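You operate a simulated robot arm through the tools that you are given. There is no shell and no other tool. Be economical: measure what you need, move in short steps, check, and stop when the job is done.

The job below is to be done with a simulated two-armed robot. You get a single attempt, and the scene is never put back.

## Task
Wipe up the spill on the flat end of the bench with the rag and put it back.

It is judged by the outcome, as a careful person would: the job done as asked, and still so three seconds after it is handed in. It fails if anything else is knocked over, pushed out of place, dropped, spilled or broken.

## Robot
Two 7-joint arms with three-finger grippers on one trunk, on a base that drives. Base frame: it is fixed to the floor where the robot stands at the start and does not move with it; the origin is under the middle of the robot, x ahead of it, y to its left, z up; the surface under the hand at the start is at about z = 92. Units: cm, rad, N and s.
The left shoulder is at the start at [4.2, 15.4, 100.7], the right one opposite. With the tool pointing down near the work surface each hand reaches from about 10 to 60 cm from the robot's upright axis, wherever it stands, measured 20 degrees to its own side. Payload 2.69 kg a hand.
Tool frame (each hand has its own): the origin (TCP) lies between the finger pads and is the grasp point; the fingertips stand 2.9 cm ahead of it; z points along the fingers, y is the line along which they close. The gripper opens to 12 cm. The gripper's body begins 7.8 cm behind the TCP.
Orientation is told as [roll, pitch, yaw] about the base's x, y, z axes, in that order, counted from this pose: with the fingers straight down and closing along the base's y, the tool's x points along the base's -x, its y along +y and its z along -z.

## Interface
- The arms move only by the tool arm_command. It takes "left_commands", "right_commands" or both (then of equal length, played together; a hand with none holds still); each is a list of rows, each a list of 7 numbers: the gripper command, from -1 (shut) to 1 (fully open), values between in proportion, then the shift along the tool's x, y, z in units of 30 mm (1.0 is 30 mm), then the turn, a rotation vector about the tool's x, y, z in units of 4 degrees (1.0 is 4 degrees). In form: [[gripper, dx, dy, dz, rx, ry, rz], ...]. A call has 1 to 10 rows; each row shifts and turns the commanded pose from where the row before left it, along the tool's axes as they then stand. A call with a number of a shift or a turn outside -1 to 1 is refused whole. Rows are played at 5 a second. More than 5 cm and 0.15 rad between two rows, or a gripper value outside its range, and nothing of the call is played. A pose out of reach is approached as far as the arm can. The call stops where the force on the tool passes 40 N (or 10 N more than at its start, if that is more) or the arm is blocked; 0.2 s more then pass. The fingers move at their own pace and stop on an object; they squeeze with about 45 N. The grip force told is the motor's: it shows also when the fingers shut on nothing. Time passes only in rows, and 0.2 s behind the last, so rows that do not move let the fingers close. The reply holds the time, the measured pose of the TCP, the force on the tool along the base axes, the opening and the grip force, in the units named above and with some noise, with the torque about the TCP (base axes, N m) and any sound that the robot's microphone picked up, and new pictures: "show" is both (left out), scene, wrist or none (wrist: the cameras of the hands that moved).
- Cameras (640 x 400 px; columns grow to the right, rows downward): "scene" is now at [15.27, 2.68, 117.2]; the picture's right is [0.28, -0.96, 0.00], its down [-0.41, -0.12, -0.90] and it looks along [0.87, 0.25, -0.43] (base axes); focal length 214 px, centre (320, 200). "left" rides on the left gripper at [6.3, 0, -10.4] in its tool frame; the picture's right is [0.00, 1.00, 0.00], its down [-0.83, 0.00, -0.56] and it looks along [-0.56, 0.00, 0.83] (tool axes); focal length 275 px, centre (320, 200). "right" rides on the right gripper at [6.3, 0, -10.4] in its tool frame; the picture's right is [0.00, 1.00, 0.00], its down [-0.83, 0.00, -0.56] and it looks along [-0.56, 0.00, 0.83] (tool axes); focal length 275 px, centre (320, 200). There is no depth. A picture from a camera that has moved, and an enlarged one, comes with that camera's place and axes in the base frame and with its lens.
- raise_lower(by): slides the trunk up (or, below 0, down) by that many cm; the arms and the scene camera ride with it, the base frame stays. It gives what a move gives, with no picture.
- steer(legs): drives the robot by 1 to 6 legs, each [ahead, left, turn to the left] in cm, cm and rad, along the robot's own axes; the way and the turn of a leg run together, so that a leg with both is an arc; at most 150 cm and 3.142 rad a leg. The arms and the cameras ride along, it lands a little off, and it stops where it bumps. It gives what a move gives, and a new picture of the scene camera.
- head_to(pan, tilt): turns the head with the scene camera to pan (to the left, within 1.396 rad either way) and tilt (down, from -0.506 to 1.204), counted from straight ahead of the robot. It gives what a move gives, and a new picture of the scene camera.
- inspect(camera, box): a new picture of the part [left, top, right, bottom] of that camera's present view, enlarged. The clock stands still meanwhile.
- close_job(): hands the job in; it is judged then, once.

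Work in short steps. Places have to be worked out from the pictures, the camera data and where the tool is seen: move nearer, look again, correct. Check each grasp and each placing, and mend what went wrong. You have 120 turns and 260 pictures in all, those below and enlarged ones among them. Open the grippers and draw the arms clear of the work before you hand the job in, unless the task says otherwise; then end with one line.

The tools are called after "Request:" as name(argument=value, ...) on one line, values as JSON. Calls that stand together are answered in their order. arm_command: Moves the arms, as the interface text tells. Its arguments: {"type":"object","properties":{"left_commands":{"type":"array","items":{"type":"array","items":{"type":"number"}}},"right_commands":{"type":"array","items":{"type":"array","items":{"type":"number"}}},"show":{"type":"string","enum":["both","scene","wrist","none"]}},"required":[]} The other tools are called the same way: raise_lower (by) slides the trunk up or down; steer (legs) drives the base; head_to (pan, tilt) turns the head that bears the scene camera; inspect (camera, box) takes an enlarged picture of a part of a camera's view; close_job () hands the job in.

At the start:

```text
time: 0.0
left_tcp_pos: [37.71, 39.42, 100.15]
left_orientation: [0.0, -0.002, -0.001]
left_ft_force: [0.6, 0.1, -0.6]
left_torque: [-0.01, -0.02, -0.02]
left_grip_width: 11.99
left_gripper_force: 0.1
right_tcp_pos: [34.42, 0.23, 108.04]
right_orientation: [0.001, 0.0, 0.002]
right_ft_force: [-0.4, 0.1, -0.2]
right_torque: [-0.01, -0.02, 0.03]
right_grip_width: 11.98
right_gripper_force: 0.0
trunk travel left (down, up): [-37.5, 6.3]
robot x, y, heading: [0.15, -0.01, -0.002]
head pan, tilt: [0.279, 0.442]
```

scene: 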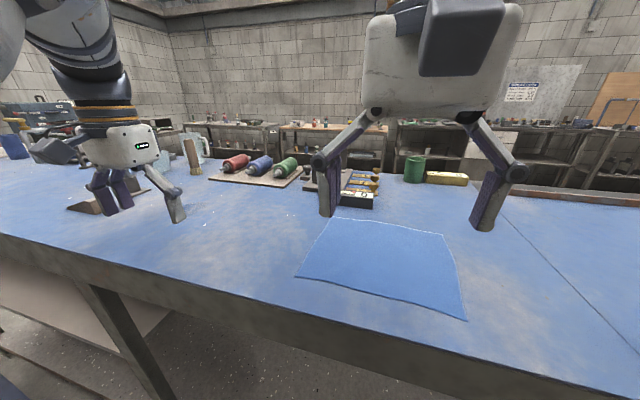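
right: 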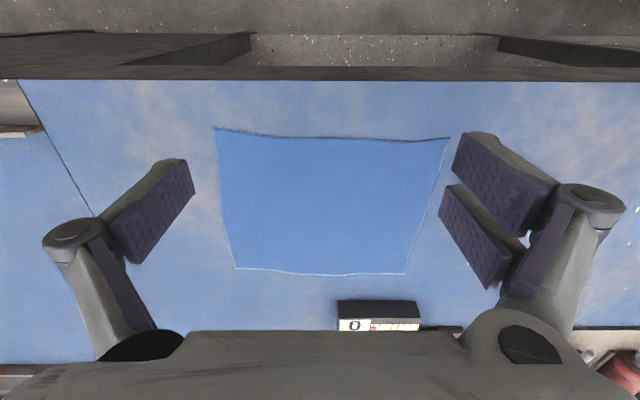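
left: 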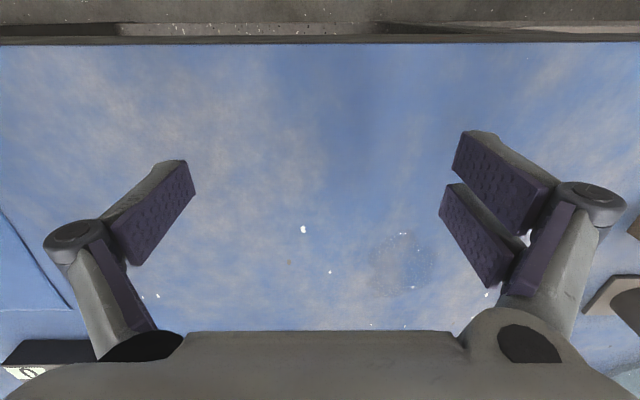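

The cloth lies under the right hand, and a faint wet patch shows in the left wrist view. I'll enlarge both areas to make sure which mark is the spill.

Request:
inspect(camera="left", box=[200, 180, 520, 380])

Request:
inspect(camera="scene", box=[0, 120, 320, 320])

Request:
inspect(camera="scene", box=[280, 140, 640, 365])

Request:
head_to(pan=0.9, tilt=0.6)

Request:
head_to(pan=-0.6, tilt=0.6)

```text
2.00 times, centred on (360, 280) of left
camera zoom: at [31.53, 39.46, 110.46], right [0.0, 1.0, 0.0], down [0.83, 0.0, 0.56], along [0.56, 0.0, -0.83], focal length 551 px, centre (240, 40)
```

zoom: 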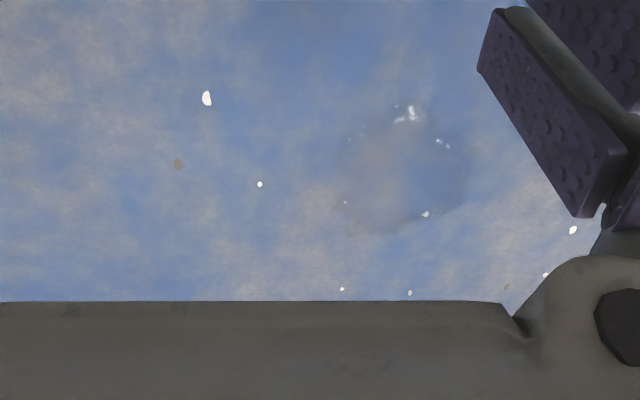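

```text
2.00 times, centred on (160, 220) of scene
camera zoom: at [15.27, 2.68, 117.2], right [0.28, -0.96, 0.0], down [-0.41, -0.12, -0.9], along [0.87, 0.25, -0.43], focal length 429 px, centre (640, 160)
```

zoom: 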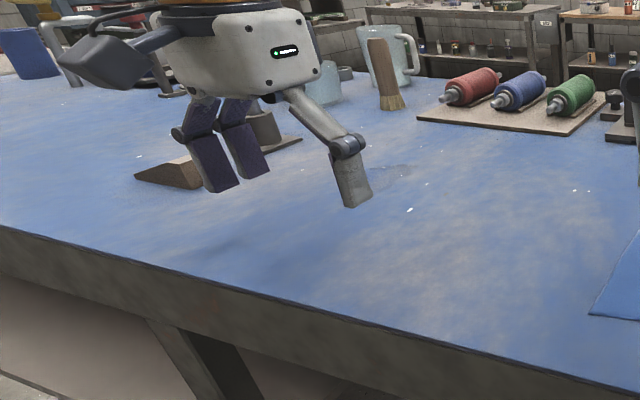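

```text
1.78 times, centred on (460, 252) of scene
camera zoom: at [15.27, 2.68, 117.2], right [0.28, -0.96, 0.0], down [-0.41, -0.12, -0.9], along [0.87, 0.25, -0.43], focal length 381 px, centre (71, 107)
```

zoom: 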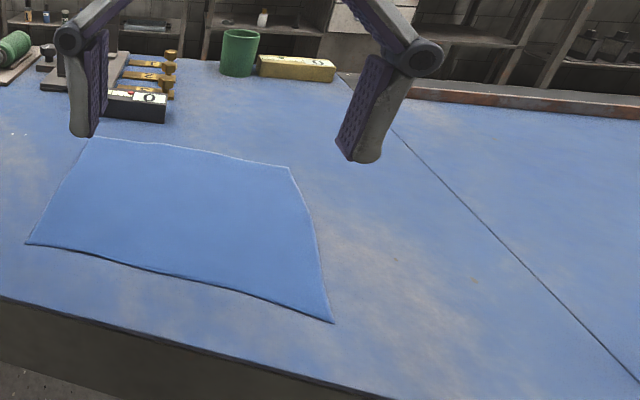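

```text
time: 1.0
left_tcp_pos: [37.78, 39.45, 99.99]
left_orientation: [-0.001, -0.002, 0.001]
left_ft_force: [0.3, 0.1, -0.8]
left_torque: [0.01, 0.04, 0.02]
left_grip_width: 12.01
left_gripper_force: 0.0
right_tcp_pos: [34.42, 0.23, 108.09]
right_orientation: [-0.001, 0.0, -0.001]
right_ft_force: [0.3, -0.2, -0.2]
right_torque: [-0.02, 0.0, 0.0]
right_grip_width: 12.01
right_gripper_force: 0.1
trunk travel left (down, up): [-37.5, 6.3]
robot x, y, heading: [-0.3, 0.07, 0.003]
head pan, tilt: [0.901, 0.6]
camera scene: at [11.92, 7.06, 115.78], right [0.78, -0.62, 0.0], down [-0.35, -0.44, -0.83], along [0.51, 0.65, -0.56], focal length 214 px, centre (320, 200)
```

scene: 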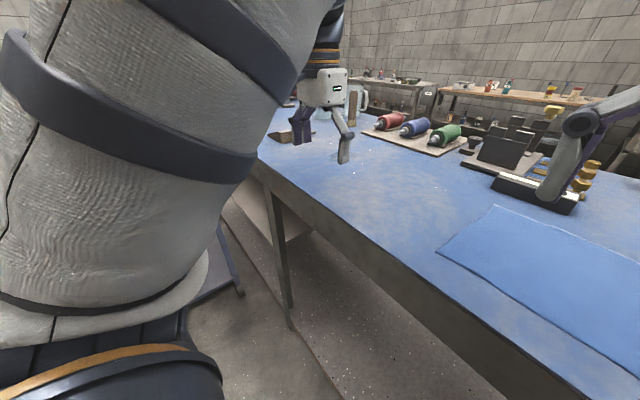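

```text
time: 2.6
left_tcp_pos: [37.91, 39.36, 99.99]
left_orientation: [0.0, -0.001, 0.0]
left_ft_force: [-0.1, 0.3, -1.0]
left_torque: [0.0, 0.01, -0.01]
left_grip_width: 12.02
left_gripper_force: 0.1
right_tcp_pos: [34.38, 0.28, 107.99]
right_orientation: [0.001, 0.0, 0.0]
right_ft_force: [-0.4, -0.2, -0.7]
right_torque: [0.0, 0.04, 0.0]
right_grip_width: 11.99
right_gripper_force: 0.0
trunk travel left (down, up): [-37.5, 6.3]
robot x, y, heading: [-0.0, -0.05, -0.004]
head pan, tilt: [-0.6, 0.6]
camera scene: at [13.72, -4.85, 115.77], right [-0.56, -0.83, 0.0], down [-0.47, 0.32, -0.83], along [0.68, -0.47, -0.56], focal length 214 px, centre (320, 200)
```

scene: 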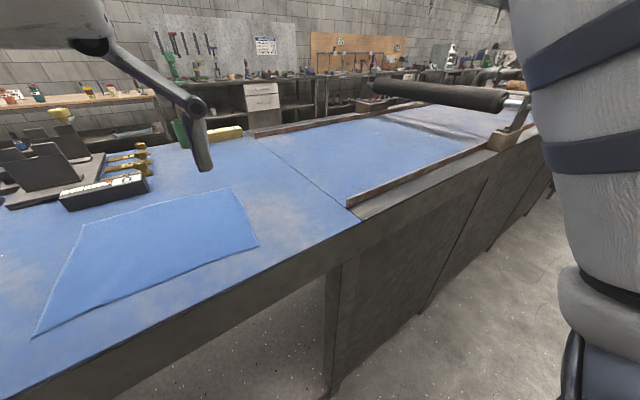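

The press bed is to the right, so this is the flat end. The wet patch is near (51.5, 47) and about 7–9 cm across; the rag covers roughly x 37–58, y −11 to 13. The spill is beyond the left hand's reach, so I'll look down to see how much floor gap I have for driving.

Request:
head_to(pan=0.0, tilt=1.2)

Request:
head_to(pan=0.45, tilt=0.6)

```text
time: 3.6
left_tcp_pos: [37.85, 39.23, 99.96]
left_orientation: [-0.001, 0.001, -0.001]
left_ft_force: [0.4, 0.1, 0.6]
left_torque: [0.03, 0.01, -0.01]
left_grip_width: 12.01
left_gripper_force: 0.0
right_tcp_pos: [34.48, 0.15, 107.92]
right_orientation: [0.005, 0.004, -0.002]
right_ft_force: [-1.2, -0.4, 0.4]
right_torque: [0.0, 0.02, -0.02]
right_grip_width: 11.96
right_gripper_force: 0.0
trunk travel left (down, up): [-37.5, 6.3]
robot x, y, heading: [0.12, 0.09, -0.002]
head pan, tilt: [0.0, 1.201]
camera scene: at [13.89, -3.13, 114.2], right [-0.4, -0.92, 0.0], down [-0.65, 0.28, -0.71], along [0.65, -0.28, -0.71], focal length 214 px, centre (320, 200)
```

scene: 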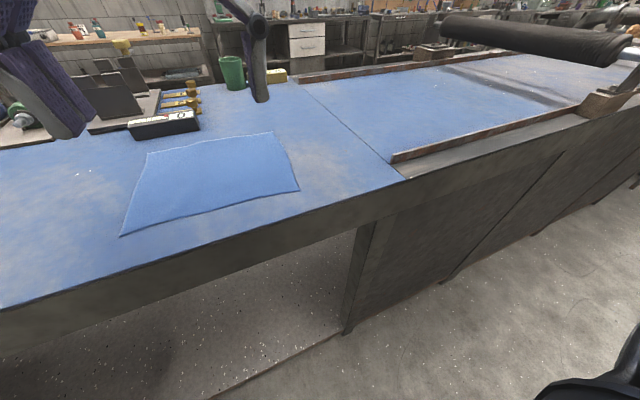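

```text
time: 4.6
left_tcp_pos: [37.89, 39.41, 100.15]
left_orientation: [0.001, -0.002, 0.0]
left_ft_force: [0.1, 0.1, 0.6]
left_torque: [0.0, 0.0, -0.02]
left_grip_width: 11.99
left_gripper_force: 0.0
right_tcp_pos: [34.28, 0.24, 108.14]
right_orientation: [-0.002, -0.004, 0.003]
right_ft_force: [1.0, -0.9, -0.2]
right_torque: [0.02, 0.02, 0.02]
right_grip_width: 12.0
right_gripper_force: 0.1
trunk travel left (down, up): [-37.5, 6.3]
robot x, y, heading: [0.15, 0.04, -0.003]
head pan, tilt: [0.45, 0.6]
camera scene: at [14.4, 3.91, 115.78], right [0.43, -0.9, 0.0], down [-0.51, -0.24, -0.82], along [0.74, 0.36, -0.57], focal length 214 px, centre (320, 200)
```

scene: 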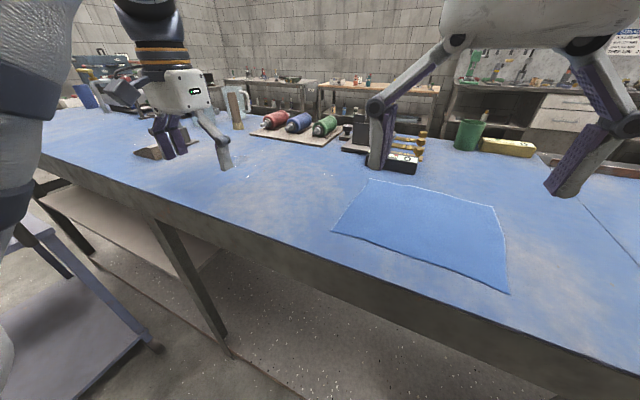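

There is room to strafe left, and the low stand on the left is far off. Turning the robot to the right brings the left shoulder nearer to both rag and spill. First I raise the left hand and move the right hand aside.

Request:
arm_command(left_commands=[[1, 0, 0, -1, 0, 0, 0], [1, 0, 0, -1, 0, 0, 0], [1, 0, 0, -1, 0, 0, 0], [1, 0, 0, 0, 0, 0, 0], [1, 0, 0, 0, 0, 0, 0], [1, 0, 0, 0, 0, 0, 0], [1, 0, 0, 0, 0, 0, 0], [1, 0, 0, 0, 0, 0, 0]], right_commands=[[1, 0, -0.9, -0.2, 0, 0, 0], [1, 0, -0.9, -0.2, 0, 0, 0], [1, 0, -0.9, -0.2, 0, 0, 0], [1, 0, -0.9, 0, 0, 0, 0], [1, 0, -0.9, 0, 0, 0, 0], [1, 0, -0.9, 0, 0, 0, 0], [1, 0, -0.9, 0, 0, 0, 0], [1, 0, -0.9, 0, 0, 0, 0]], show="none")

Request:
steer(legs=[[0, 20, 0], [0, 0, -0.45]])

Request:
head_to(pan=0.45, tilt=0.7)

```text
time: 6.4
left_tcp_pos: [37.81, 39.29, 109.07]
left_orientation: [-0.001, -0.001, 0.002]
left_ft_force: [-0.2, -0.5, -0.1]
left_torque: [0.02, -0.02, 0.01]
left_grip_width: 12.03
left_gripper_force: 0.0
right_tcp_pos: [34.47, -21.36, 109.77]
right_orientation: [0.0, 0.0, 0.001]
right_ft_force: [0.5, -0.3, 0.2]
right_torque: [0.03, 0.02, 0.02]
right_grip_width: 12.0
right_gripper_force: 0.0
trunk travel left (down, up): [-37.5, 6.3]
robot x, y, heading: [0.13, -0.16, -0.001]
head pan, tilt: [0.45, 0.6]
```

```text
time: 9.9
left_tcp_pos: [51.24, 39.33, 108.94]
left_orientation: [0.0, -0.001, -0.45]
left_ft_force: [-0.2, -0.5, 0.9]
left_torque: [-0.04, -0.02, 0.0]
left_grip_width: 12.01
left_gripper_force: 0.0
right_tcp_pos: [21.83, -13.78, 109.74]
right_orientation: [-0.002, -0.001, -0.45]
right_ft_force: [-0.3, -0.7, 0.7]
right_torque: [-0.02, 0.02, 0.01]
right_grip_width: 12.01
right_gripper_force: 0.0
trunk travel left (down, up): [-37.5, 6.3]
robot x, y, heading: [0.0, 20.32, -0.451]
head pan, tilt: [0.45, 0.6]
camera scene: at [14.63, 17.77, 115.77], right [0.0, -1.0, 0.0], down [-0.56, 0.0, -0.83], along [0.83, 0.0, -0.56], focal length 214 px, centre (320, 200)
```

scene: 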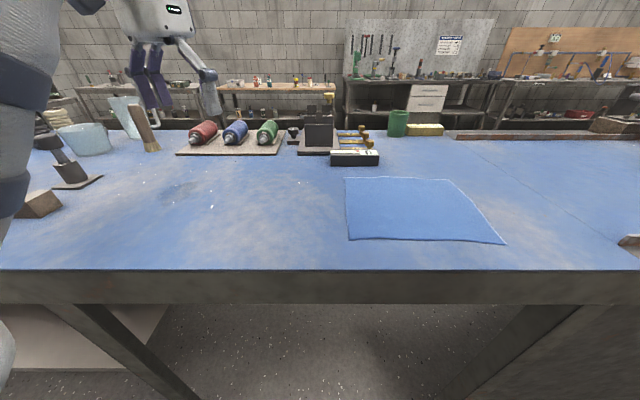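

```text
time: 10.6
left_tcp_pos: [51.21, 39.38, 109.03]
left_orientation: [0.0, -0.001, -0.449]
left_ft_force: [0.8, -0.3, -0.2]
left_torque: [0.0, 0.04, -0.02]
left_grip_width: 11.98
left_gripper_force: 0.0
right_tcp_pos: [21.84, -13.73, 109.72]
right_orientation: [0.0, 0.0, -0.448]
right_ft_force: [-0.8, -0.2, 0.7]
right_torque: [0.03, 0.03, 0.02]
right_grip_width: 12.0
right_gripper_force: 0.1
trunk travel left (down, up): [-37.5, 6.3]
robot x, y, heading: [0.17, 20.72, -0.448]
head pan, tilt: [0.45, 0.7]
camera scene: at [14.29, 17.77, 114.91], right [0.0, -1.0, 0.0], down [-0.64, 0.0, -0.77], along [0.77, 0.0, -0.64], focal length 214 px, centre (320, 200)
```

scene: 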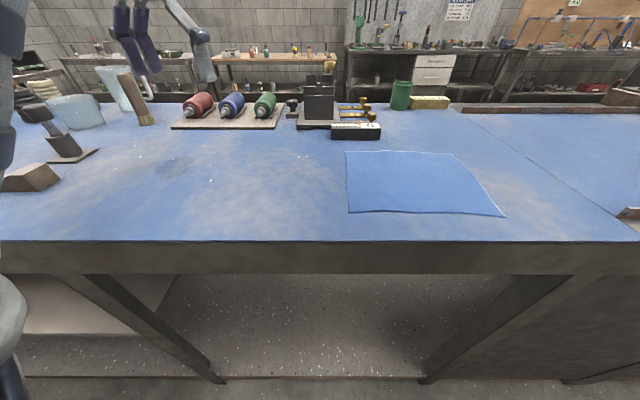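

From this clear view the rag's corners come to about (59.6, 12), (58.6, −12), (38.6, 13.4) and (38, −10.6), and the spill to about (52, 48). I enlarge the spill and the rag.

Request:
inspect(camera="scene", box=[90, 110, 250, 210])

Request:
inspect(camera="scene", box=[310, 110, 530, 245])

Request:
inspect(camera="left", box=[0, 0, 640, 400])

```text
4.00 times, centred on (170, 160) of scene
camera zoom: at [14.29, 17.77, 114.91], right [0.0, -1.0, 0.0], down [-0.64, 0.0, -0.77], along [0.77, 0.0, -0.64], focal length 858 px, centre (920, 360)
```

zoom: 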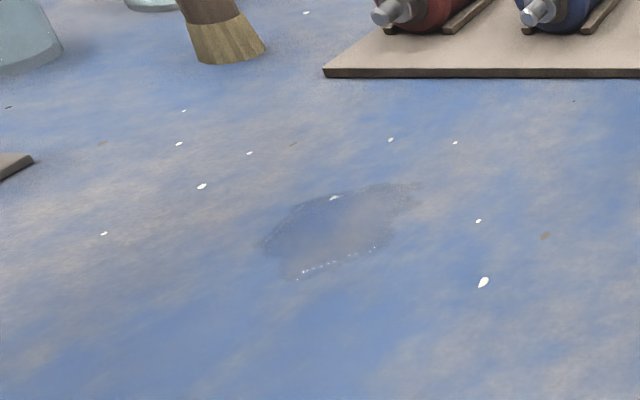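

```text
2.91 times, centred on (420, 178) of scene
camera zoom: at [14.29, 17.77, 114.91], right [0.0, -1.0, 0.0], down [-0.64, 0.0, -0.77], along [0.77, 0.0, -0.64], focal length 624 px, centre (29, 266)
```

zoom: 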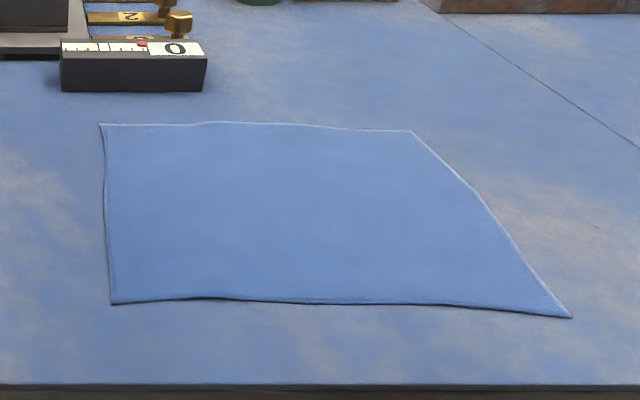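

```text
1.00 times, centred on (320, 200) of left (not enlarged: the box is as wide or as high as the picture)
camera zoom: at [45.57, 42.18, 119.49], right [0.44, 0.9, 0.0], down [0.75, -0.36, 0.56], along [0.5, -0.24, -0.83], focal length 275 px, centre (320, 200)
```

zoom: 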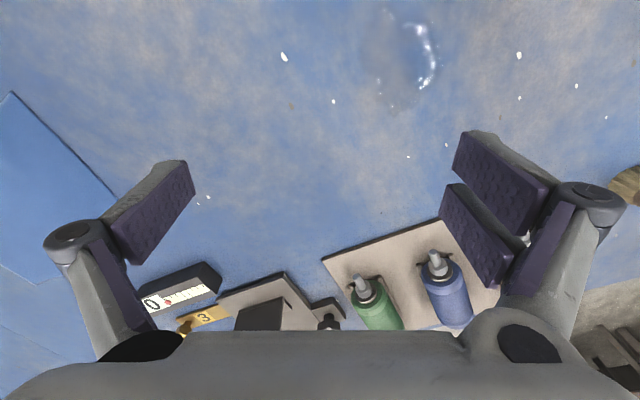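

The spill spans about x 48–57, y 45–51; the white dots look like dried paint flecks. I move the left hand, still high, to above the rag's centre at about (48.5, 0.7).

Request:
arm_command(left_commands=[[1, -0.37, -0.923, 0, 0, 0, 0], [1, -0.37, -0.923, 0, 0, 0, 0], [1, -0.37, -0.923, 0, 0, 0, 0], [1, -0.37, -0.923, 0, 0, 0, 0], [1, -0.37, -0.923, 0, 0, 0, 0], [1, -0.37, -0.923, 0, 0, 0, 0], [1, -0.37, -0.923, 0, 0, 0, 0], [1, -0.37, -0.923, 0, 0, 0, 0], [1, -0.37, -0.923, 0, 0, 0, 0]], show="none")

Request:
arm_command(left_commands=[[1, -0.37, -0.923, 0, 0, 0, 0], [1, -0.37, -0.923, 0, 0, 0, 0], [1, -0.37, -0.923, 0, 0, 0, 0], [1, -0.37, -0.923, 0, 0, 0, 0], [1, 0, 0, 0, 0, 0, 0]])

```text
time: 12.6
left_tcp_pos: [49.45, 12.41, 109.0]
left_orientation: [0.0, -0.002, -0.449]
left_ft_force: [-0.4, 0.3, -0.1]
left_torque: [0.04, 0.01, 0.02]
left_grip_width: 12.0
left_gripper_force: 0.1
right_tcp_pos: [21.87, -13.8, 109.74]
right_orientation: [-0.001, 0.002, -0.449]
right_ft_force: [0.3, 0.8, -0.3]
right_torque: [0.0, 0.0, -0.03]
right_grip_width: 12.01
right_gripper_force: 0.1
trunk travel left (down, up): [-37.5, 6.3]
robot x, y, heading: [0.07, 20.16, -0.454]
head pan, tilt: [0.45, 0.7]
```

```text
time: 13.8
left_tcp_pos: [49.12, 7.59, 109.03]
left_orientation: [-0.001, -0.001, -0.448]
left_ft_force: [-0.7, 0.6, 0.8]
left_torque: [-0.01, -0.02, -0.02]
left_grip_width: 12.0
left_gripper_force: 0.1
left hand out of reach, approached as far as the arm can: row 2, 3, 4
right_tcp_pos: [21.7, -13.7, 109.72]
right_orientation: [0.0, -0.001, -0.448]
right_ft_force: [0.2, 0.3, 0.0]
right_torque: [0.0, 0.0, 0.02]
right_grip_width: 12.01
right_gripper_force: 0.1
trunk travel left (down, up): [-37.5, 6.3]
robot x, y, heading: [0.25, 20.37, -0.45]
head pan, tilt: [0.45, 0.7]
camera scene: at [14.28, 17.77, 114.91], right [0.0, -1.0, 0.0], down [-0.64, 0.0, -0.76], along [0.76, 0.0, -0.64], focal length 214 px, centre (320, 200)
camera left: at [43.43, 10.38, 119.48], right [0.44, 0.9, 0.0], down [0.75, -0.36, 0.56], along [0.5, -0.24, -0.83], focal length 275 px, centre (320, 200)
```

scene: 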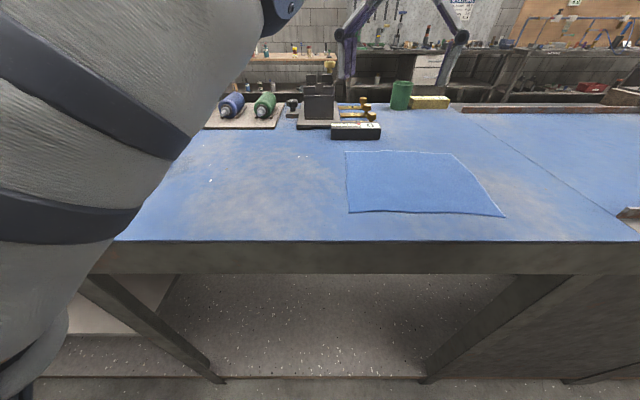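
left: 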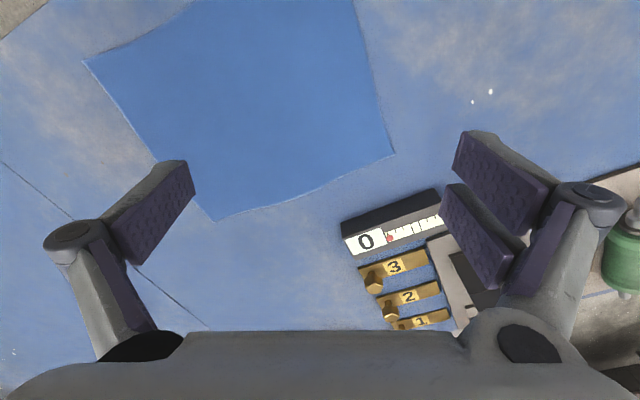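

The left arm ran out of reach about 7 cm short. I'll shift the base 7 cm along −y, which also carries the hand over the rag's centre.

Request:
steer(legs=[[3.0, -6.3, 0]])

Request:
inspect(camera="left", box=[0, 0, 640, 400])

```text
time: 14.9
left_tcp_pos: [49.01, 0.63, 109.06]
left_orientation: [0.0, -0.002, -0.448]
left_ft_force: [0.2, -0.4, 0.0]
left_torque: [0.04, 0.02, -0.01]
left_grip_width: 12.02
left_gripper_force: 0.1
right_tcp_pos: [21.92, -20.68, 109.72]
right_orientation: [-0.001, 0.0, -0.447]
right_ft_force: [0.6, 0.2, 0.0]
right_torque: [0.03, 0.02, 0.02]
right_grip_width: 12.0
right_gripper_force: 0.0
trunk travel left (down, up): [-37.5, 6.3]
robot x, y, heading: [-0.12, 13.29, -0.443]
head pan, tilt: [0.45, 0.7]
camera scene: at [14.25, 10.83, 114.91], right [0.0, -1.0, 0.0], down [-0.64, 0.0, -0.76], along [0.76, 0.0, -0.64], focal length 214 px, centre (320, 200)
```

scene: 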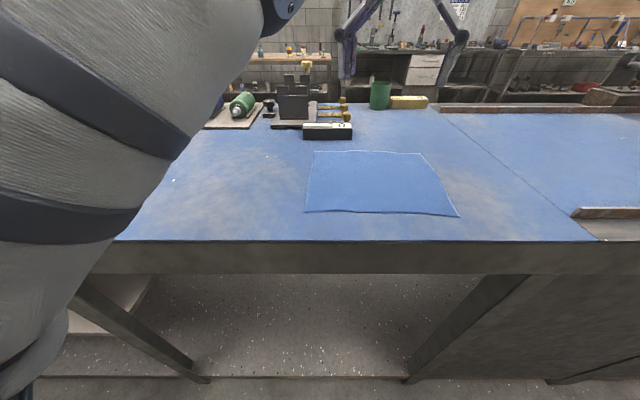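

```text
1.00 times, centred on (320, 200) of left (not enlarged: the box is as wide or as high as the picture)
camera zoom: at [43.4, 3.47, 119.48], right [0.44, 0.9, 0.0], down [0.75, -0.36, 0.56], along [0.5, -0.24, -0.83], focal length 275 px, centre (320, 200)
```

zoom: 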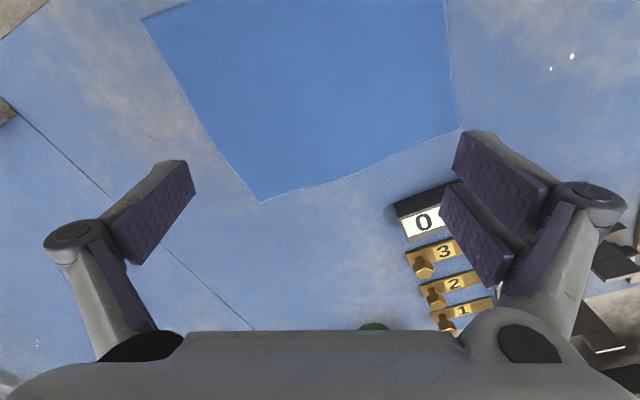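

The point under the TCP is about 1 cm past the rag's centre. I move back slightly, narrow the fingers to about 7 cm, and come down to just above the cloth.

Request:
arm_command(left_commands=[[0.2, 0.3, 0, 0.8, 0, 0, 0], [0.2, 0, 0, 0.8, 0, 0, 0], [0.2, 0, 0, 0.8, 0, 0, 0], [0.2, 0, 0, 0.8, 0, 0, 0], [0.2, 0, 0, 0.8, 0, 0, 0], [0.2, 0, 0, 0.3, 0, 0, 0], [0.2, 0, 0, 0, 0, 0, 0]])

```text
time: 16.5
left_tcp_pos: [48.09, 1.16, 96.02]
left_orientation: [0.001, -0.001, -0.447]
left_ft_force: [0.4, -1.0, 0.1]
left_torque: [-0.01, 0.0, 0.0]
left_grip_width: 7.19
left_gripper_force: 0.1
right_tcp_pos: [21.85, -20.61, 109.71]
right_orientation: [-0.001, -0.002, -0.445]
right_ft_force: [-0.1, 0.7, 0.3]
right_torque: [0.02, -0.02, -0.01]
right_grip_width: 12.02
right_gripper_force: 0.1
trunk travel left (down, up): [-37.5, 6.3]
robot x, y, heading: [-0.01, 13.27, -0.443]
head pan, tilt: [0.45, 0.7]
camera scene: at [14.47, 10.89, 115.44], right [0.0, -1.0, 0.0], down [-0.6, 0.0, -0.8], along [0.8, 0.0, -0.6], focal length 214 px, centre (320, 200)
camera left: at [42.49, 3.9, 106.53], right [0.44, 0.9, 0.0], down [0.75, -0.36, 0.56], along [0.5, -0.24, -0.83], focal length 275 px, centre (320, 200)
```

scene: 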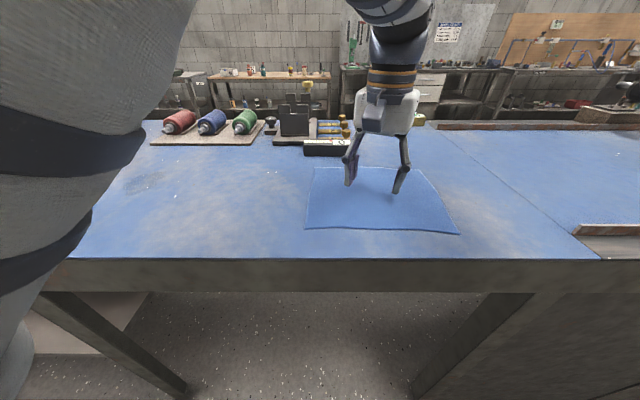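
left: 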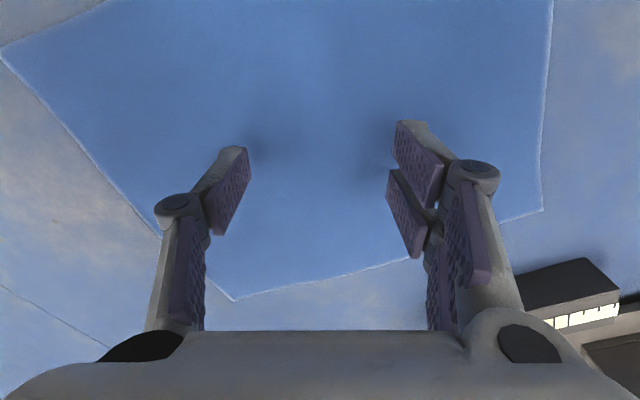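

The fingers straddle the rag's middle with the tips about 1 cm above it. I come down in small steps to a light touch.

Request:
arm_command(left_commands=[[0.2, 0, 0, 0.12, 0, 0, 0], [0.2, 0, 0, 0.12, 0, 0, 0], [0.2, 0, 0, 0.08, 0, 0, 0], [0.2, 0, 0, 0.06, 0, 0, 0], [0.2, 0, 0, 0, 0, 0, 0]], show="wrist")

```text
time: 17.7
left_tcp_pos: [48.3, 1.07, 94.94]
left_orientation: [0.001, -0.001, -0.446]
left_ft_force: [-0.2, 0.0, 0.7]
left_torque: [0.0, 0.03, 0.01]
left_grip_width: 7.21
left_gripper_force: 0.1
right_tcp_pos: [21.73, -20.56, 109.69]
right_orientation: [0.001, -0.001, -0.447]
right_ft_force: [0.4, -0.1, 0.3]
right_torque: [0.0, -0.03, -0.01]
right_grip_width: 11.97
right_gripper_force: 0.0
trunk travel left (down, up): [-37.5, 6.3]
robot x, y, heading: [-0.02, 13.37, -0.448]
head pan, tilt: [0.45, 0.7]
camera left: at [42.57, 3.91, 105.41], right [0.44, 0.9, 0.0], down [0.75, -0.36, 0.56], along [0.5, -0.24, -0.83], focal length 275 px, centre (320, 200)
```

left: 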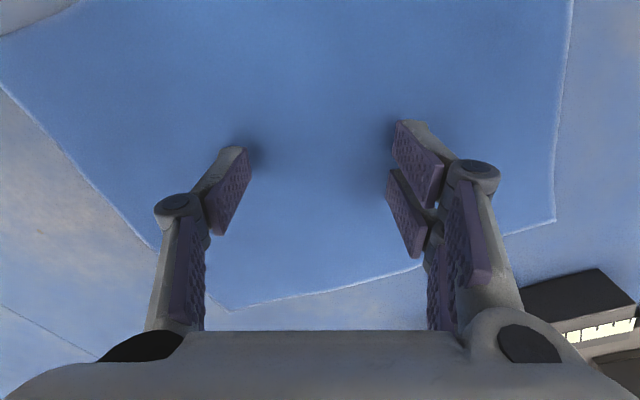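

No contact force yet. I keep lowering a few millimetres at a time.

Request:
arm_command(left_commands=[[0.2, 0, 0, 0.06, 0, 0, 0], [0.2, 0, 0, 0.06, 0, 0, 0], [0.2, 0, 0, 0, 0, 0, 0]], show="none")

Request:
arm_command(left_commands=[[0.2, 0, 0, 0.06, 0, 0, 0], [0.2, 0, 0, 0, 0, 0, 0]], show="none")

```text
time: 18.5
left_tcp_pos: [48.42, 1.23, 94.49]
left_orientation: [0.001, -0.003, -0.448]
left_ft_force: [1.2, -0.3, 3.0]
left_torque: [0.04, -0.02, -0.03]
left_grip_width: 7.23
left_gripper_force: 0.1
right_tcp_pos: [21.72, -20.59, 109.84]
right_orientation: [0.0, -0.002, -0.446]
right_ft_force: [-0.4, 0.6, 0.7]
right_torque: [0.01, 0.01, 0.03]
right_grip_width: 11.98
right_gripper_force: 0.0
trunk travel left (down, up): [-37.5, 6.3]
robot x, y, heading: [-0.24, 13.32, -0.446]
head pan, tilt: [0.45, 0.7]
```

```text
time: 19.1
left_tcp_pos: [48.36, 1.23, 94.62]
left_orientation: [0.0, -0.006, -0.447]
left_ft_force: [1.6, 0.3, 15.0]
left_torque: [0.29, -0.13, -0.07]
left_grip_width: 7.35
left_gripper_force: 0.5
right_tcp_pos: [21.63, -20.59, 109.73]
right_orientation: [0.001, -0.001, -0.448]
right_ft_force: [-0.7, 0.4, 0.0]
right_torque: [-0.01, -0.01, -0.01]
right_grip_width: 12.0
right_gripper_force: 0.1
trunk travel left (down, up): [-37.5, 6.3]
robot x, y, heading: [-0.01, 13.49, -0.446]
head pan, tilt: [0.45, 0.7]
```

The fingertips press the rag at 15 N with the TCP at 94.5. Now I close to gather a fold.

Request:
arm_command(left_commands=[[-1, 0, 0, 0, 0, 0, 0], [-1, 0, 0, 0, 0, 0, 0], [-1, 0, 0, 0, 0, 0, 0], [-1, 0, 0, 0, 0, 0, 0]])

```text
time: 19.9
left_tcp_pos: [48.43, 1.12, 94.7]
left_orientation: [0.0, -0.01, -0.448]
left_ft_force: [0.1, 4.2, 24.0]
left_torque: [-0.38, 0.21, 0.04]
left_grip_width: 0.17
left_gripper_force: 31.4
right_tcp_pos: [21.66, -20.62, 109.74]
right_orientation: [0.001, -0.002, -0.446]
right_ft_force: [1.1, -0.5, -0.3]
right_torque: [-0.02, 0.0, 0.0]
right_grip_width: 12.01
right_gripper_force: 0.0
trunk travel left (down, up): [-37.5, 6.3]
robot x, y, heading: [0.04, 13.66, -0.445]
head pan, tilt: [0.45, 0.7]
stopped in row 4 (left hand): the force on the tool passed its limit at 42 N (the readings are from after the stop); the commanded pose is now the measured one
camera scene: at [14.24, 11.03, 115.14], right [0.02, -1.0, 0.0], down [-0.62, -0.01, -0.78], along [0.78, 0.01, -0.62], focal length 214 px, centre (320, 200)
camera left: at [42.61, 3.98, 105.15], right [0.44, 0.9, 0.0], down [0.74, -0.36, 0.56], along [0.51, -0.25, -0.83], focal length 275 px, centre (320, 200)
```

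scene: 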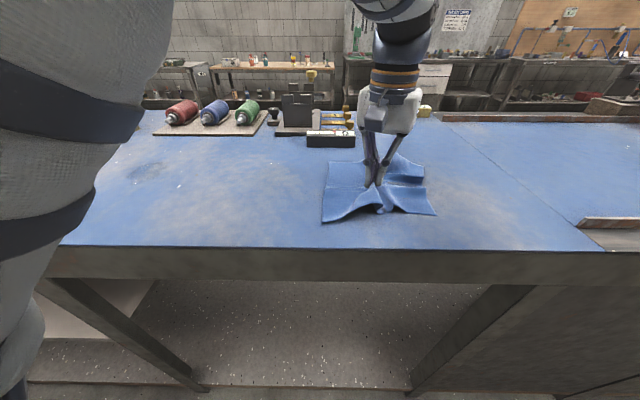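
left: 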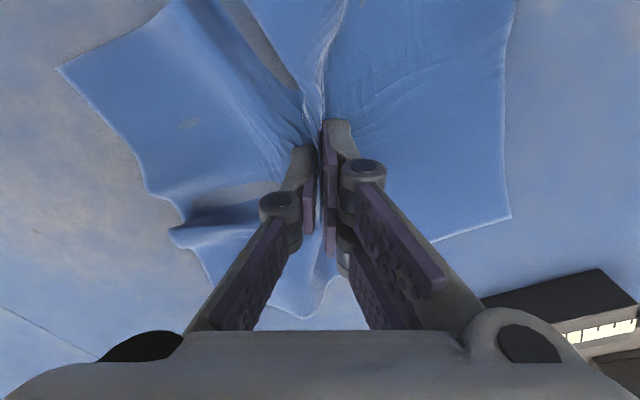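

The rag is pinched with a proper fold. I lift it about 10 cm and check that it holds.

Request:
arm_command(left_commands=[[-1, 0, 0, -0.5, 0, 0, 0], [-1, 0, 0, -0.7, 0, 0, 0], [-1, 0, 0, -0.7, 0, 0, 0], [-1, 0, 0, -0.7, 0, 0, 0], [-1, 0, 0, -0.7, 0, 0, 0], [-1, 0, 0, 0, 0, 0, 0]])

```text
time: 21.4
left_tcp_pos: [48.41, 0.99, 104.45]
left_orientation: [-0.002, -0.005, -0.448]
left_ft_force: [-0.8, -0.6, 1.9]
left_torque: [-0.06, -0.01, 0.0]
left_grip_width: 0.33
left_gripper_force: 30.7
right_tcp_pos: [21.8, -20.6, 109.73]
right_orientation: [0.0, 0.0, -0.445]
right_ft_force: [-0.2, -0.1, 0.7]
right_torque: [-0.02, 0.03, -0.01]
right_grip_width: 12.02
right_gripper_force: 0.0
trunk travel left (down, up): [-37.5, 6.3]
robot x, y, heading: [-0.08, 13.46, -0.447]
head pan, tilt: [0.45, 0.7]
camera scene: at [14.29, 10.93, 114.97], right [0.01, -1.0, 0.0], down [-0.64, 0.0, -0.77], along [0.77, 0.01, -0.64], focal length 214 px, centre (320, 200)
camera left: at [42.73, 3.89, 114.8], right [0.44, 0.9, 0.0], down [0.75, -0.36, 0.56], along [0.5, -0.25, -0.83], focal length 275 px, centre (320, 200)
```

scene: 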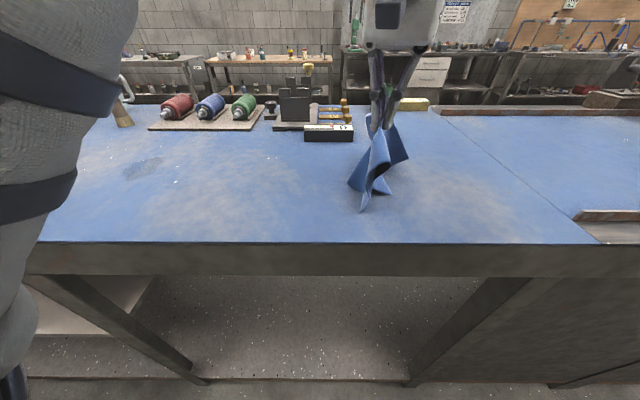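
left: 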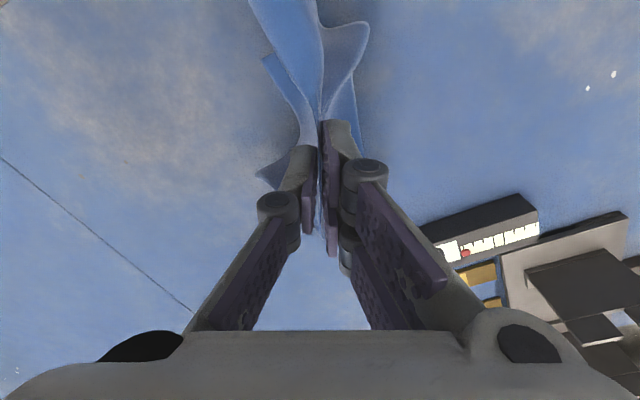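

The rag is held well. I drive the base about 10 cm back along +y so the spill comes into the left hand's range.

Request:
steer(legs=[[-4.3, 9.0, 0]])

Request:
arm_command(left_commands=[[-1, 0.45, 0.9, 0, 0, 0, 0], [-1, 0.45, 0.9, 0, 0, 0, 0], [-1, 0.45, 0.9, 0, 0, 0, 0], [-1, 0.45, 0.9, 0, 0, 0, 0], [-1, 0.45, 0.9, 0, 0, 0, 0], [-1, 0.45, 0.9, 0, 0, 0, 0], [-1, 0.45, 0.9, 0, 0, 0, 0], [-1, 0.45, 0.9, 0, 0, 0, 0], [-1, 0.45, 0.9, 0, 0, 0, 0], [-1, 0, 0, 0, 0, 0, 0]])

```text
time: 22.7
left_tcp_pos: [48.53, 11.01, 104.32]
left_orientation: [-0.001, -0.004, -0.447]
left_ft_force: [0.6, 0.6, -0.7]
left_torque: [-0.08, -0.03, 0.07]
left_grip_width: 0.26
left_gripper_force: 29.4
right_tcp_pos: [21.76, -10.56, 109.68]
right_orientation: [0.0, -0.002, -0.449]
right_ft_force: [0.2, 0.4, -0.6]
right_torque: [-0.04, -0.01, 0.0]
right_grip_width: 11.99
right_gripper_force: 0.1
trunk travel left (down, up): [-37.5, 6.3]
robot x, y, heading: [-0.28, 23.49, -0.449]
head pan, tilt: [0.45, 0.7]
camera scene: at [14.35, 20.85, 114.98], right [0.0, -1.0, 0.0], down [-0.64, 0.0, -0.77], along [0.77, 0.0, -0.64], focal length 214 px, centre (320, 200)
```

scene: 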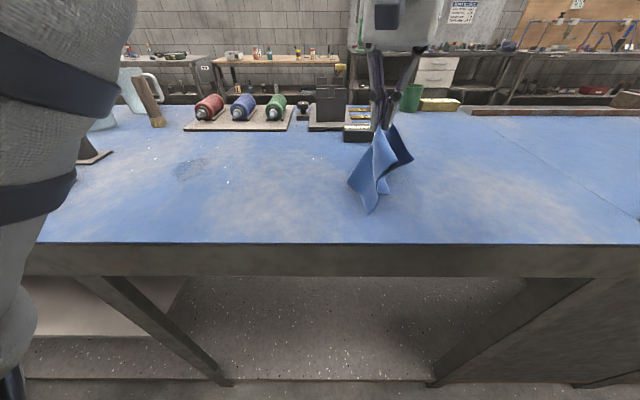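

```text
time: 24.9
left_tcp_pos: [48.01, 38.28, 104.19]
left_orientation: [0.001, -0.006, -0.446]
left_ft_force: [0.3, 0.6, 1.2]
left_torque: [0.05, -0.04, -0.02]
left_grip_width: 0.36
left_gripper_force: 29.7
right_tcp_pos: [21.76, -10.68, 109.76]
right_orientation: [0.002, 0.0, -0.449]
right_ft_force: [-0.5, 0.1, 0.4]
right_torque: [0.01, -0.01, 0.01]
right_grip_width: 11.99
right_gripper_force: 0.1
trunk travel left (down, up): [-37.5, 6.3]
robot x, y, heading: [0.11, 23.34, -0.449]
head pan, tilt: [0.45, 0.7]
camera scene: at [14.31, 20.76, 114.91], right [0.0, -1.0, 0.0], down [-0.64, 0.0, -0.76], along [0.76, 0.0, -0.64], focal length 214 px, centre (320, 200)
camera left: at [42.32, 41.09, 114.61], right [0.44, 0.9, 0.0], down [0.75, -0.36, 0.56], along [0.5, -0.25, -0.83], focal length 275 px, centre (320, 200)
```

scene: 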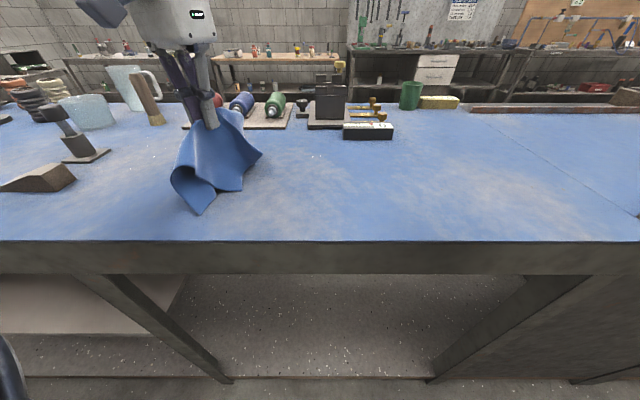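
left: 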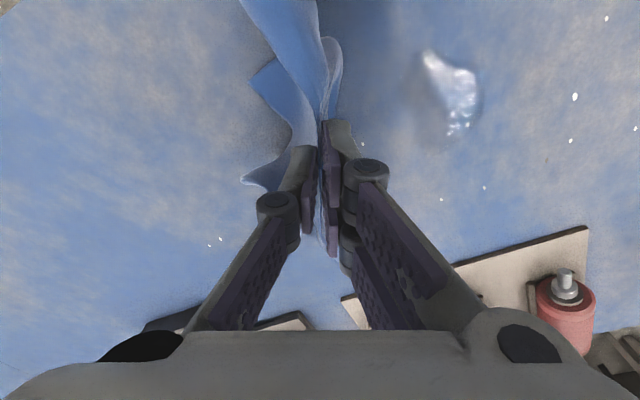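

The puddle's centre is confirmed near (51, 47.8). I move over its near edge and lower the rag onto it.

Request:
arm_command(left_commands=[[-1, 0.43, 0.69, 0, 0, 0, 0], [-1, 0.43, 0.69, 0, 0, 0, 0], [-1, 0.43, 0.69, 0, 0, 0, 0], [-1, 0.43, 0.69, 0, 0, 0, 0], [-1, 0, 0, 0.8, 0, 0, 0], [-1, 0, 0, 0.8, 0, 0, 0], [-1, 0, 0, 0.8, 0, 0, 0], [-1, 0, 0, 0.5, 0, 0, 0], [-1, 0, 0, 0, 0, 0, 0]])

```text
time: 26.6
left_tcp_pos: [49.26, 44.68, 94.73]
left_orientation: [0.003, -0.019, -0.448]
left_ft_force: [-0.7, 2.6, 15.7]
left_torque: [0.07, 0.07, -0.02]
left_grip_width: 0.4
left_gripper_force: 33.8
left hand out of reach, approached as far as the arm can: row 2, 3, 4
right_tcp_pos: [21.88, -10.75, 109.62]
right_orientation: [0.002, -0.001, -0.447]
right_ft_force: [-0.4, 0.2, -0.8]
right_torque: [-0.02, 0.02, -0.02]
right_grip_width: 11.99
right_gripper_force: 0.0
trunk travel left (down, up): [-37.5, 6.3]
robot x, y, heading: [0.16, 23.49, -0.446]
head pan, tilt: [0.45, 0.7]
stopped in row 8 (left hand): the force on the tool passed its limit at 58 N (the readings are from after the stop); the commanded pose is now the measured one
camera scene: at [14.24, 20.78, 114.94], right [0.0, -1.0, 0.0], down [-0.64, 0.0, -0.77], along [0.77, 0.0, -0.64], focal length 214 px, centre (320, 200)
camera left: at [43.49, 47.58, 105.15], right [0.44, 0.9, 0.0], down [0.74, -0.36, 0.57], along [0.51, -0.25, -0.82], focal length 275 px, centre (320, 200)
```

scene: 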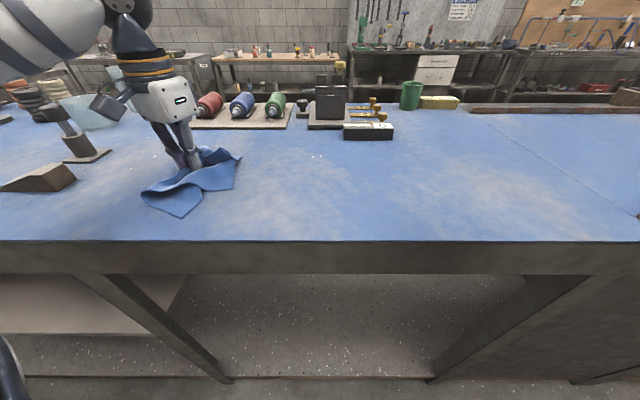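
left: 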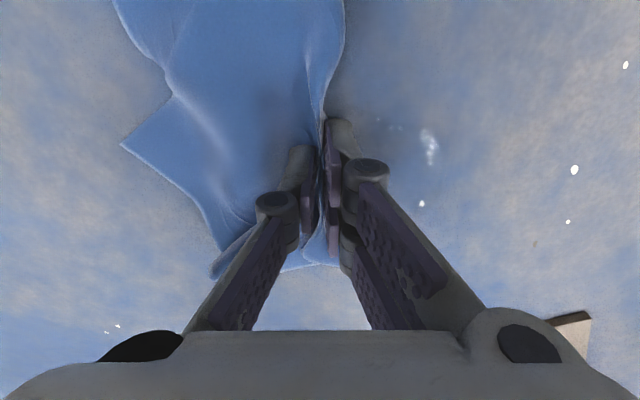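

The hand stopped at its sideways limit, about 3 cm short of the spill's middle. I lift the rag a little and shift the base another 9 cm along +y.

Request:
arm_command(left_commands=[[-1, 0, 0, -0.8, 0, 0, 0], [-1, 0, 0, -0.8, 0, 0, 0], [-1, 0, 0, -0.8, 0, 0, 0], [-1, 0, -0.9, 0, 0, 0, 0], [-1, 0, -0.9, 0, 0, 0, 0], [-1, 0, -0.9, 0, 0, 0, 0], [-1, 0, 0, 0, 0, 0, 0]], show="none")

Request:
steer(legs=[[-3.9, 8.1, 0]])

Request:
inspect(camera="left", box=[0, 0, 640, 400])

```text
time: 28.2
left_tcp_pos: [45.74, 37.55, 101.71]
left_orientation: [-0.001, -0.016, -0.448]
left_ft_force: [1.5, 2.1, -1.2]
left_torque: [0.0, -0.02, -0.02]
left_grip_width: 0.4
left_gripper_force: 36.4
right_tcp_pos: [21.94, -10.55, 109.66]
right_orientation: [0.001, 0.0, -0.449]
right_ft_force: [0.2, -0.6, 0.3]
right_torque: [-0.02, 0.01, -0.01]
right_grip_width: 11.99
right_gripper_force: 0.0
trunk travel left (down, up): [-37.5, 6.3]
robot x, y, heading: [0.34, 23.27, -0.449]
head pan, tilt: [0.45, 0.7]
```

```text
time: 29.5
left_tcp_pos: [45.82, 46.72, 101.71]
left_orientation: [0.002, -0.016, -0.448]
left_ft_force: [1.1, 3.0, 2.3]
left_torque: [-0.32, 0.16, 0.01]
left_grip_width: 0.14
left_gripper_force: 29.5
right_tcp_pos: [21.81, -1.67, 109.67]
right_orientation: [-0.001, 0.0, -0.447]
right_ft_force: [-0.8, 0.7, -0.9]
right_torque: [-0.01, -0.02, 0.02]
right_grip_width: 12.01
right_gripper_force: 0.0
trunk travel left (down, up): [-37.5, 6.3]
robot x, y, heading: [0.21, 32.43, -0.442]
head pan, tilt: [0.45, 0.7]
camera scene: at [14.27, 29.86, 114.91], right [0.0, -1.0, 0.0], down [-0.64, 0.0, -0.76], along [0.76, 0.0, -0.64], focal length 214 px, centre (320, 200)
```

scene: 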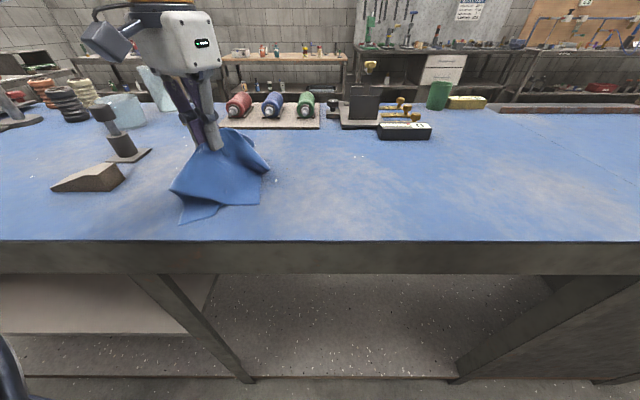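

```text
1.00 times, centred on (320, 200) of left (not enlarged: the box is as wide or as high as the picture)
camera zoom: at [39.83, 49.49, 112.12], right [0.44, 0.9, 0.0], down [0.74, -0.36, 0.57], along [0.51, -0.25, -0.82], focal length 275 px, centre (320, 200)
```

zoom: 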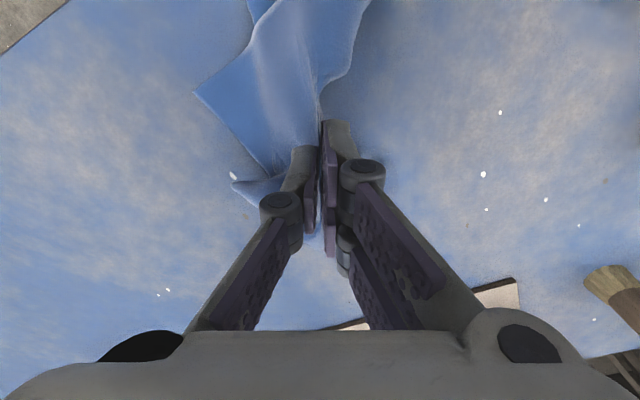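

The puddle is now hidden under the rag. I lower the rag to the bench and check the contact force before stroking.

Request:
arm_command(left_commands=[[-1, 0, 0, 0.8, 0, 0, 0], [-1, 0, 0, 0.8, 0, 0, 0], [-1, 0, 0, 0.5, 0, 0, 0], [-1, 0, 0, 0.1, 0, 0, 0], [-1, 0, 0, 0, 0, 0, 0]], show="none")

```text
time: 30.7
left_tcp_pos: [45.78, 46.56, 95.21]
left_orientation: [0.003, -0.015, -0.448]
left_ft_force: [1.3, 2.1, 0.6]
left_torque: [0.03, -0.01, -0.01]
left_grip_width: 0.41
left_gripper_force: 30.4
right_tcp_pos: [21.79, -1.65, 109.74]
right_orientation: [0.0, 0.001, -0.446]
right_ft_force: [0.4, 0.4, -0.3]
right_torque: [0.01, 0.0, -0.01]
right_grip_width: 12.0
right_gripper_force: 0.0
trunk travel left (down, up): [-37.5, 6.3]
robot x, y, heading: [0.24, 32.43, -0.444]
head pan, tilt: [0.45, 0.7]
```

Almost touching. I lower 5 mm more and stroke 13 cm away across the spill and back, moving over 2.5 cm in between.

Request:
arm_command(left_commands=[[-1, 0, 0, 0.17, 0, 0, 0], [-1, -0.66, 0.32, 0, 0, 0, 0], [-1, -0.66, 0.32, 0, 0, 0, 0], [-1, -0.66, 0.32, 0, 0, 0, 0], [-1, -0.66, 0.32, 0, 0, 0, 0], [-1, -0.66, 0.32, 0, 0, 0, 0], [-1, -0.66, 0.32, 0, 0, 0, 0], [-1, 0, 0, 0, 0, 0, 0]])

```text
time: 32.5
left_tcp_pos: [58.91, 46.5, 94.84]
left_orientation: [0.001, -0.017, -0.449]
left_ft_force: [0.9, 1.4, -1.7]
left_torque: [0.0, -0.01, 0.02]
left_grip_width: 0.41
left_gripper_force: 34.4
right_tcp_pos: [21.95, -1.68, 109.7]
right_orientation: [0.0, 0.0, -0.446]
right_ft_force: [-0.5, -0.5, -0.2]
right_torque: [0.03, 0.0, 0.01]
right_grip_width: 11.99
right_gripper_force: 0.1
trunk travel left (down, up): [-37.5, 6.3]
robot x, y, heading: [-0.24, 32.29, -0.446]
head pan, tilt: [0.45, 0.7]
camera scene: at [14.26, 29.82, 114.91], right [0.0, -1.0, 0.0], down [-0.64, 0.0, -0.77], along [0.77, 0.0, -0.64], focal length 214 px, centre (320, 200)
camera left: at [53.13, 49.38, 105.27], right [0.44, 0.9, 0.0], down [0.74, -0.36, 0.57], along [0.51, -0.25, -0.82], focal length 275 px, centre (320, 200)
```

scene: 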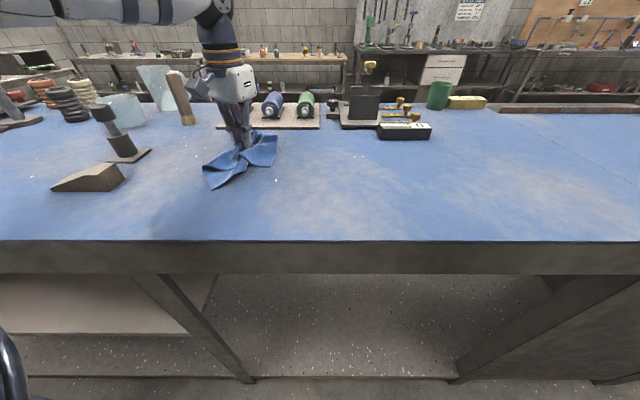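
left: 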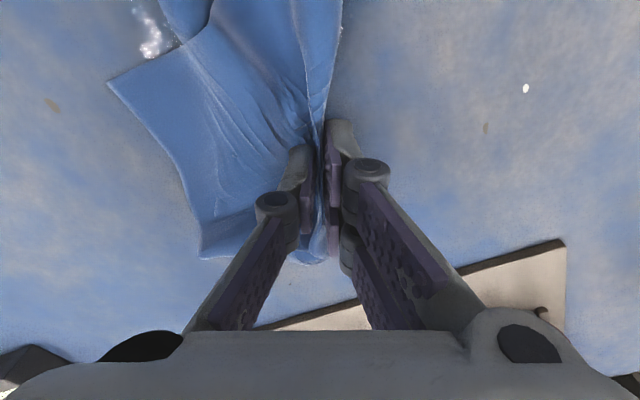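

There was little force, and some wet is still visible near (50.6, 43) and (53, 50). I press 3 mm deeper and stroke back along y≈43, then forward along y≈50.

Request:
arm_command(left_commands=[[-1, -0.25, -0.52, 0, 0, 0, 0], [-1, -0.25, -0.52, 0.1, 0, 0, 0], [-1, 0.66, -0.32, 0, 0, 0, 0], [-1, 0.66, -0.32, 0, 0, 0, 0], [-1, 0.66, -0.32, 0, 0, 0, 0], [-1, 0.66, -0.32, 0, 0, 0, 0], [-1, 0.66, -0.32, 0, 0, 0, 0], [-1, 0.66, -0.32, 0, 0, 0, 0], [-1, 0, 0, 0, 0, 0, 0]])

```text
time: 33.9
left_tcp_pos: [50.33, 42.95, 94.74]
left_orientation: [-0.001, -0.031, -0.446]
left_ft_force: [-0.9, -0.2, 17.0]
left_torque: [0.5, -0.2, 0.01]
left_grip_width: 0.15
left_gripper_force: 30.1
right_tcp_pos: [21.69, -1.68, 109.58]
right_orientation: [0.002, -0.001, -0.447]
right_ft_force: [-0.5, 1.2, 0.0]
right_torque: [-0.02, -0.03, -0.02]
right_grip_width: 12.01
right_gripper_force: 0.0
trunk travel left (down, up): [-37.5, 6.3]
robot x, y, heading: [-0.25, 32.74, -0.449]
head pan, tilt: [0.45, 0.7]
stopped in row 7 (left hand): the force on the tool passed its limit at 52 N (the readings are from after the stop); the commanded pose is now the measured one
camera scene: at [14.16, 29.79, 114.9], right [0.0, -1.0, 0.0], down [-0.64, 0.0, -0.77], along [0.77, 0.0, -0.64], focal length 214 px, centre (320, 200)
camera left: at [44.44, 45.81, 105.09], right [0.44, 0.9, 0.0], down [0.73, -0.36, 0.58], along [0.52, -0.25, -0.81], focal length 275 px, centre (320, 200)
```

scene: 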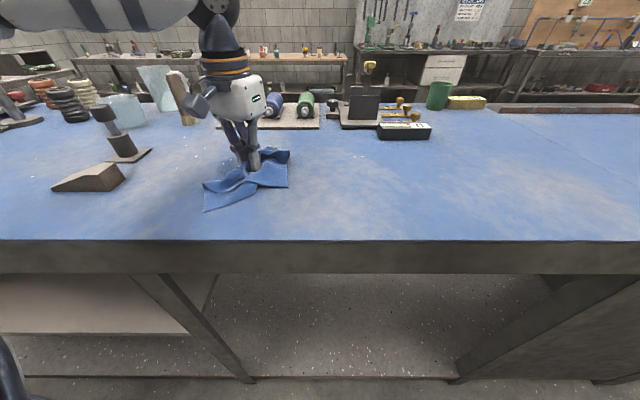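
left: 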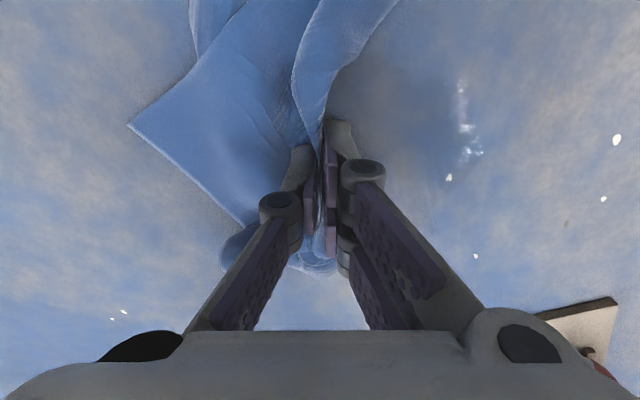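

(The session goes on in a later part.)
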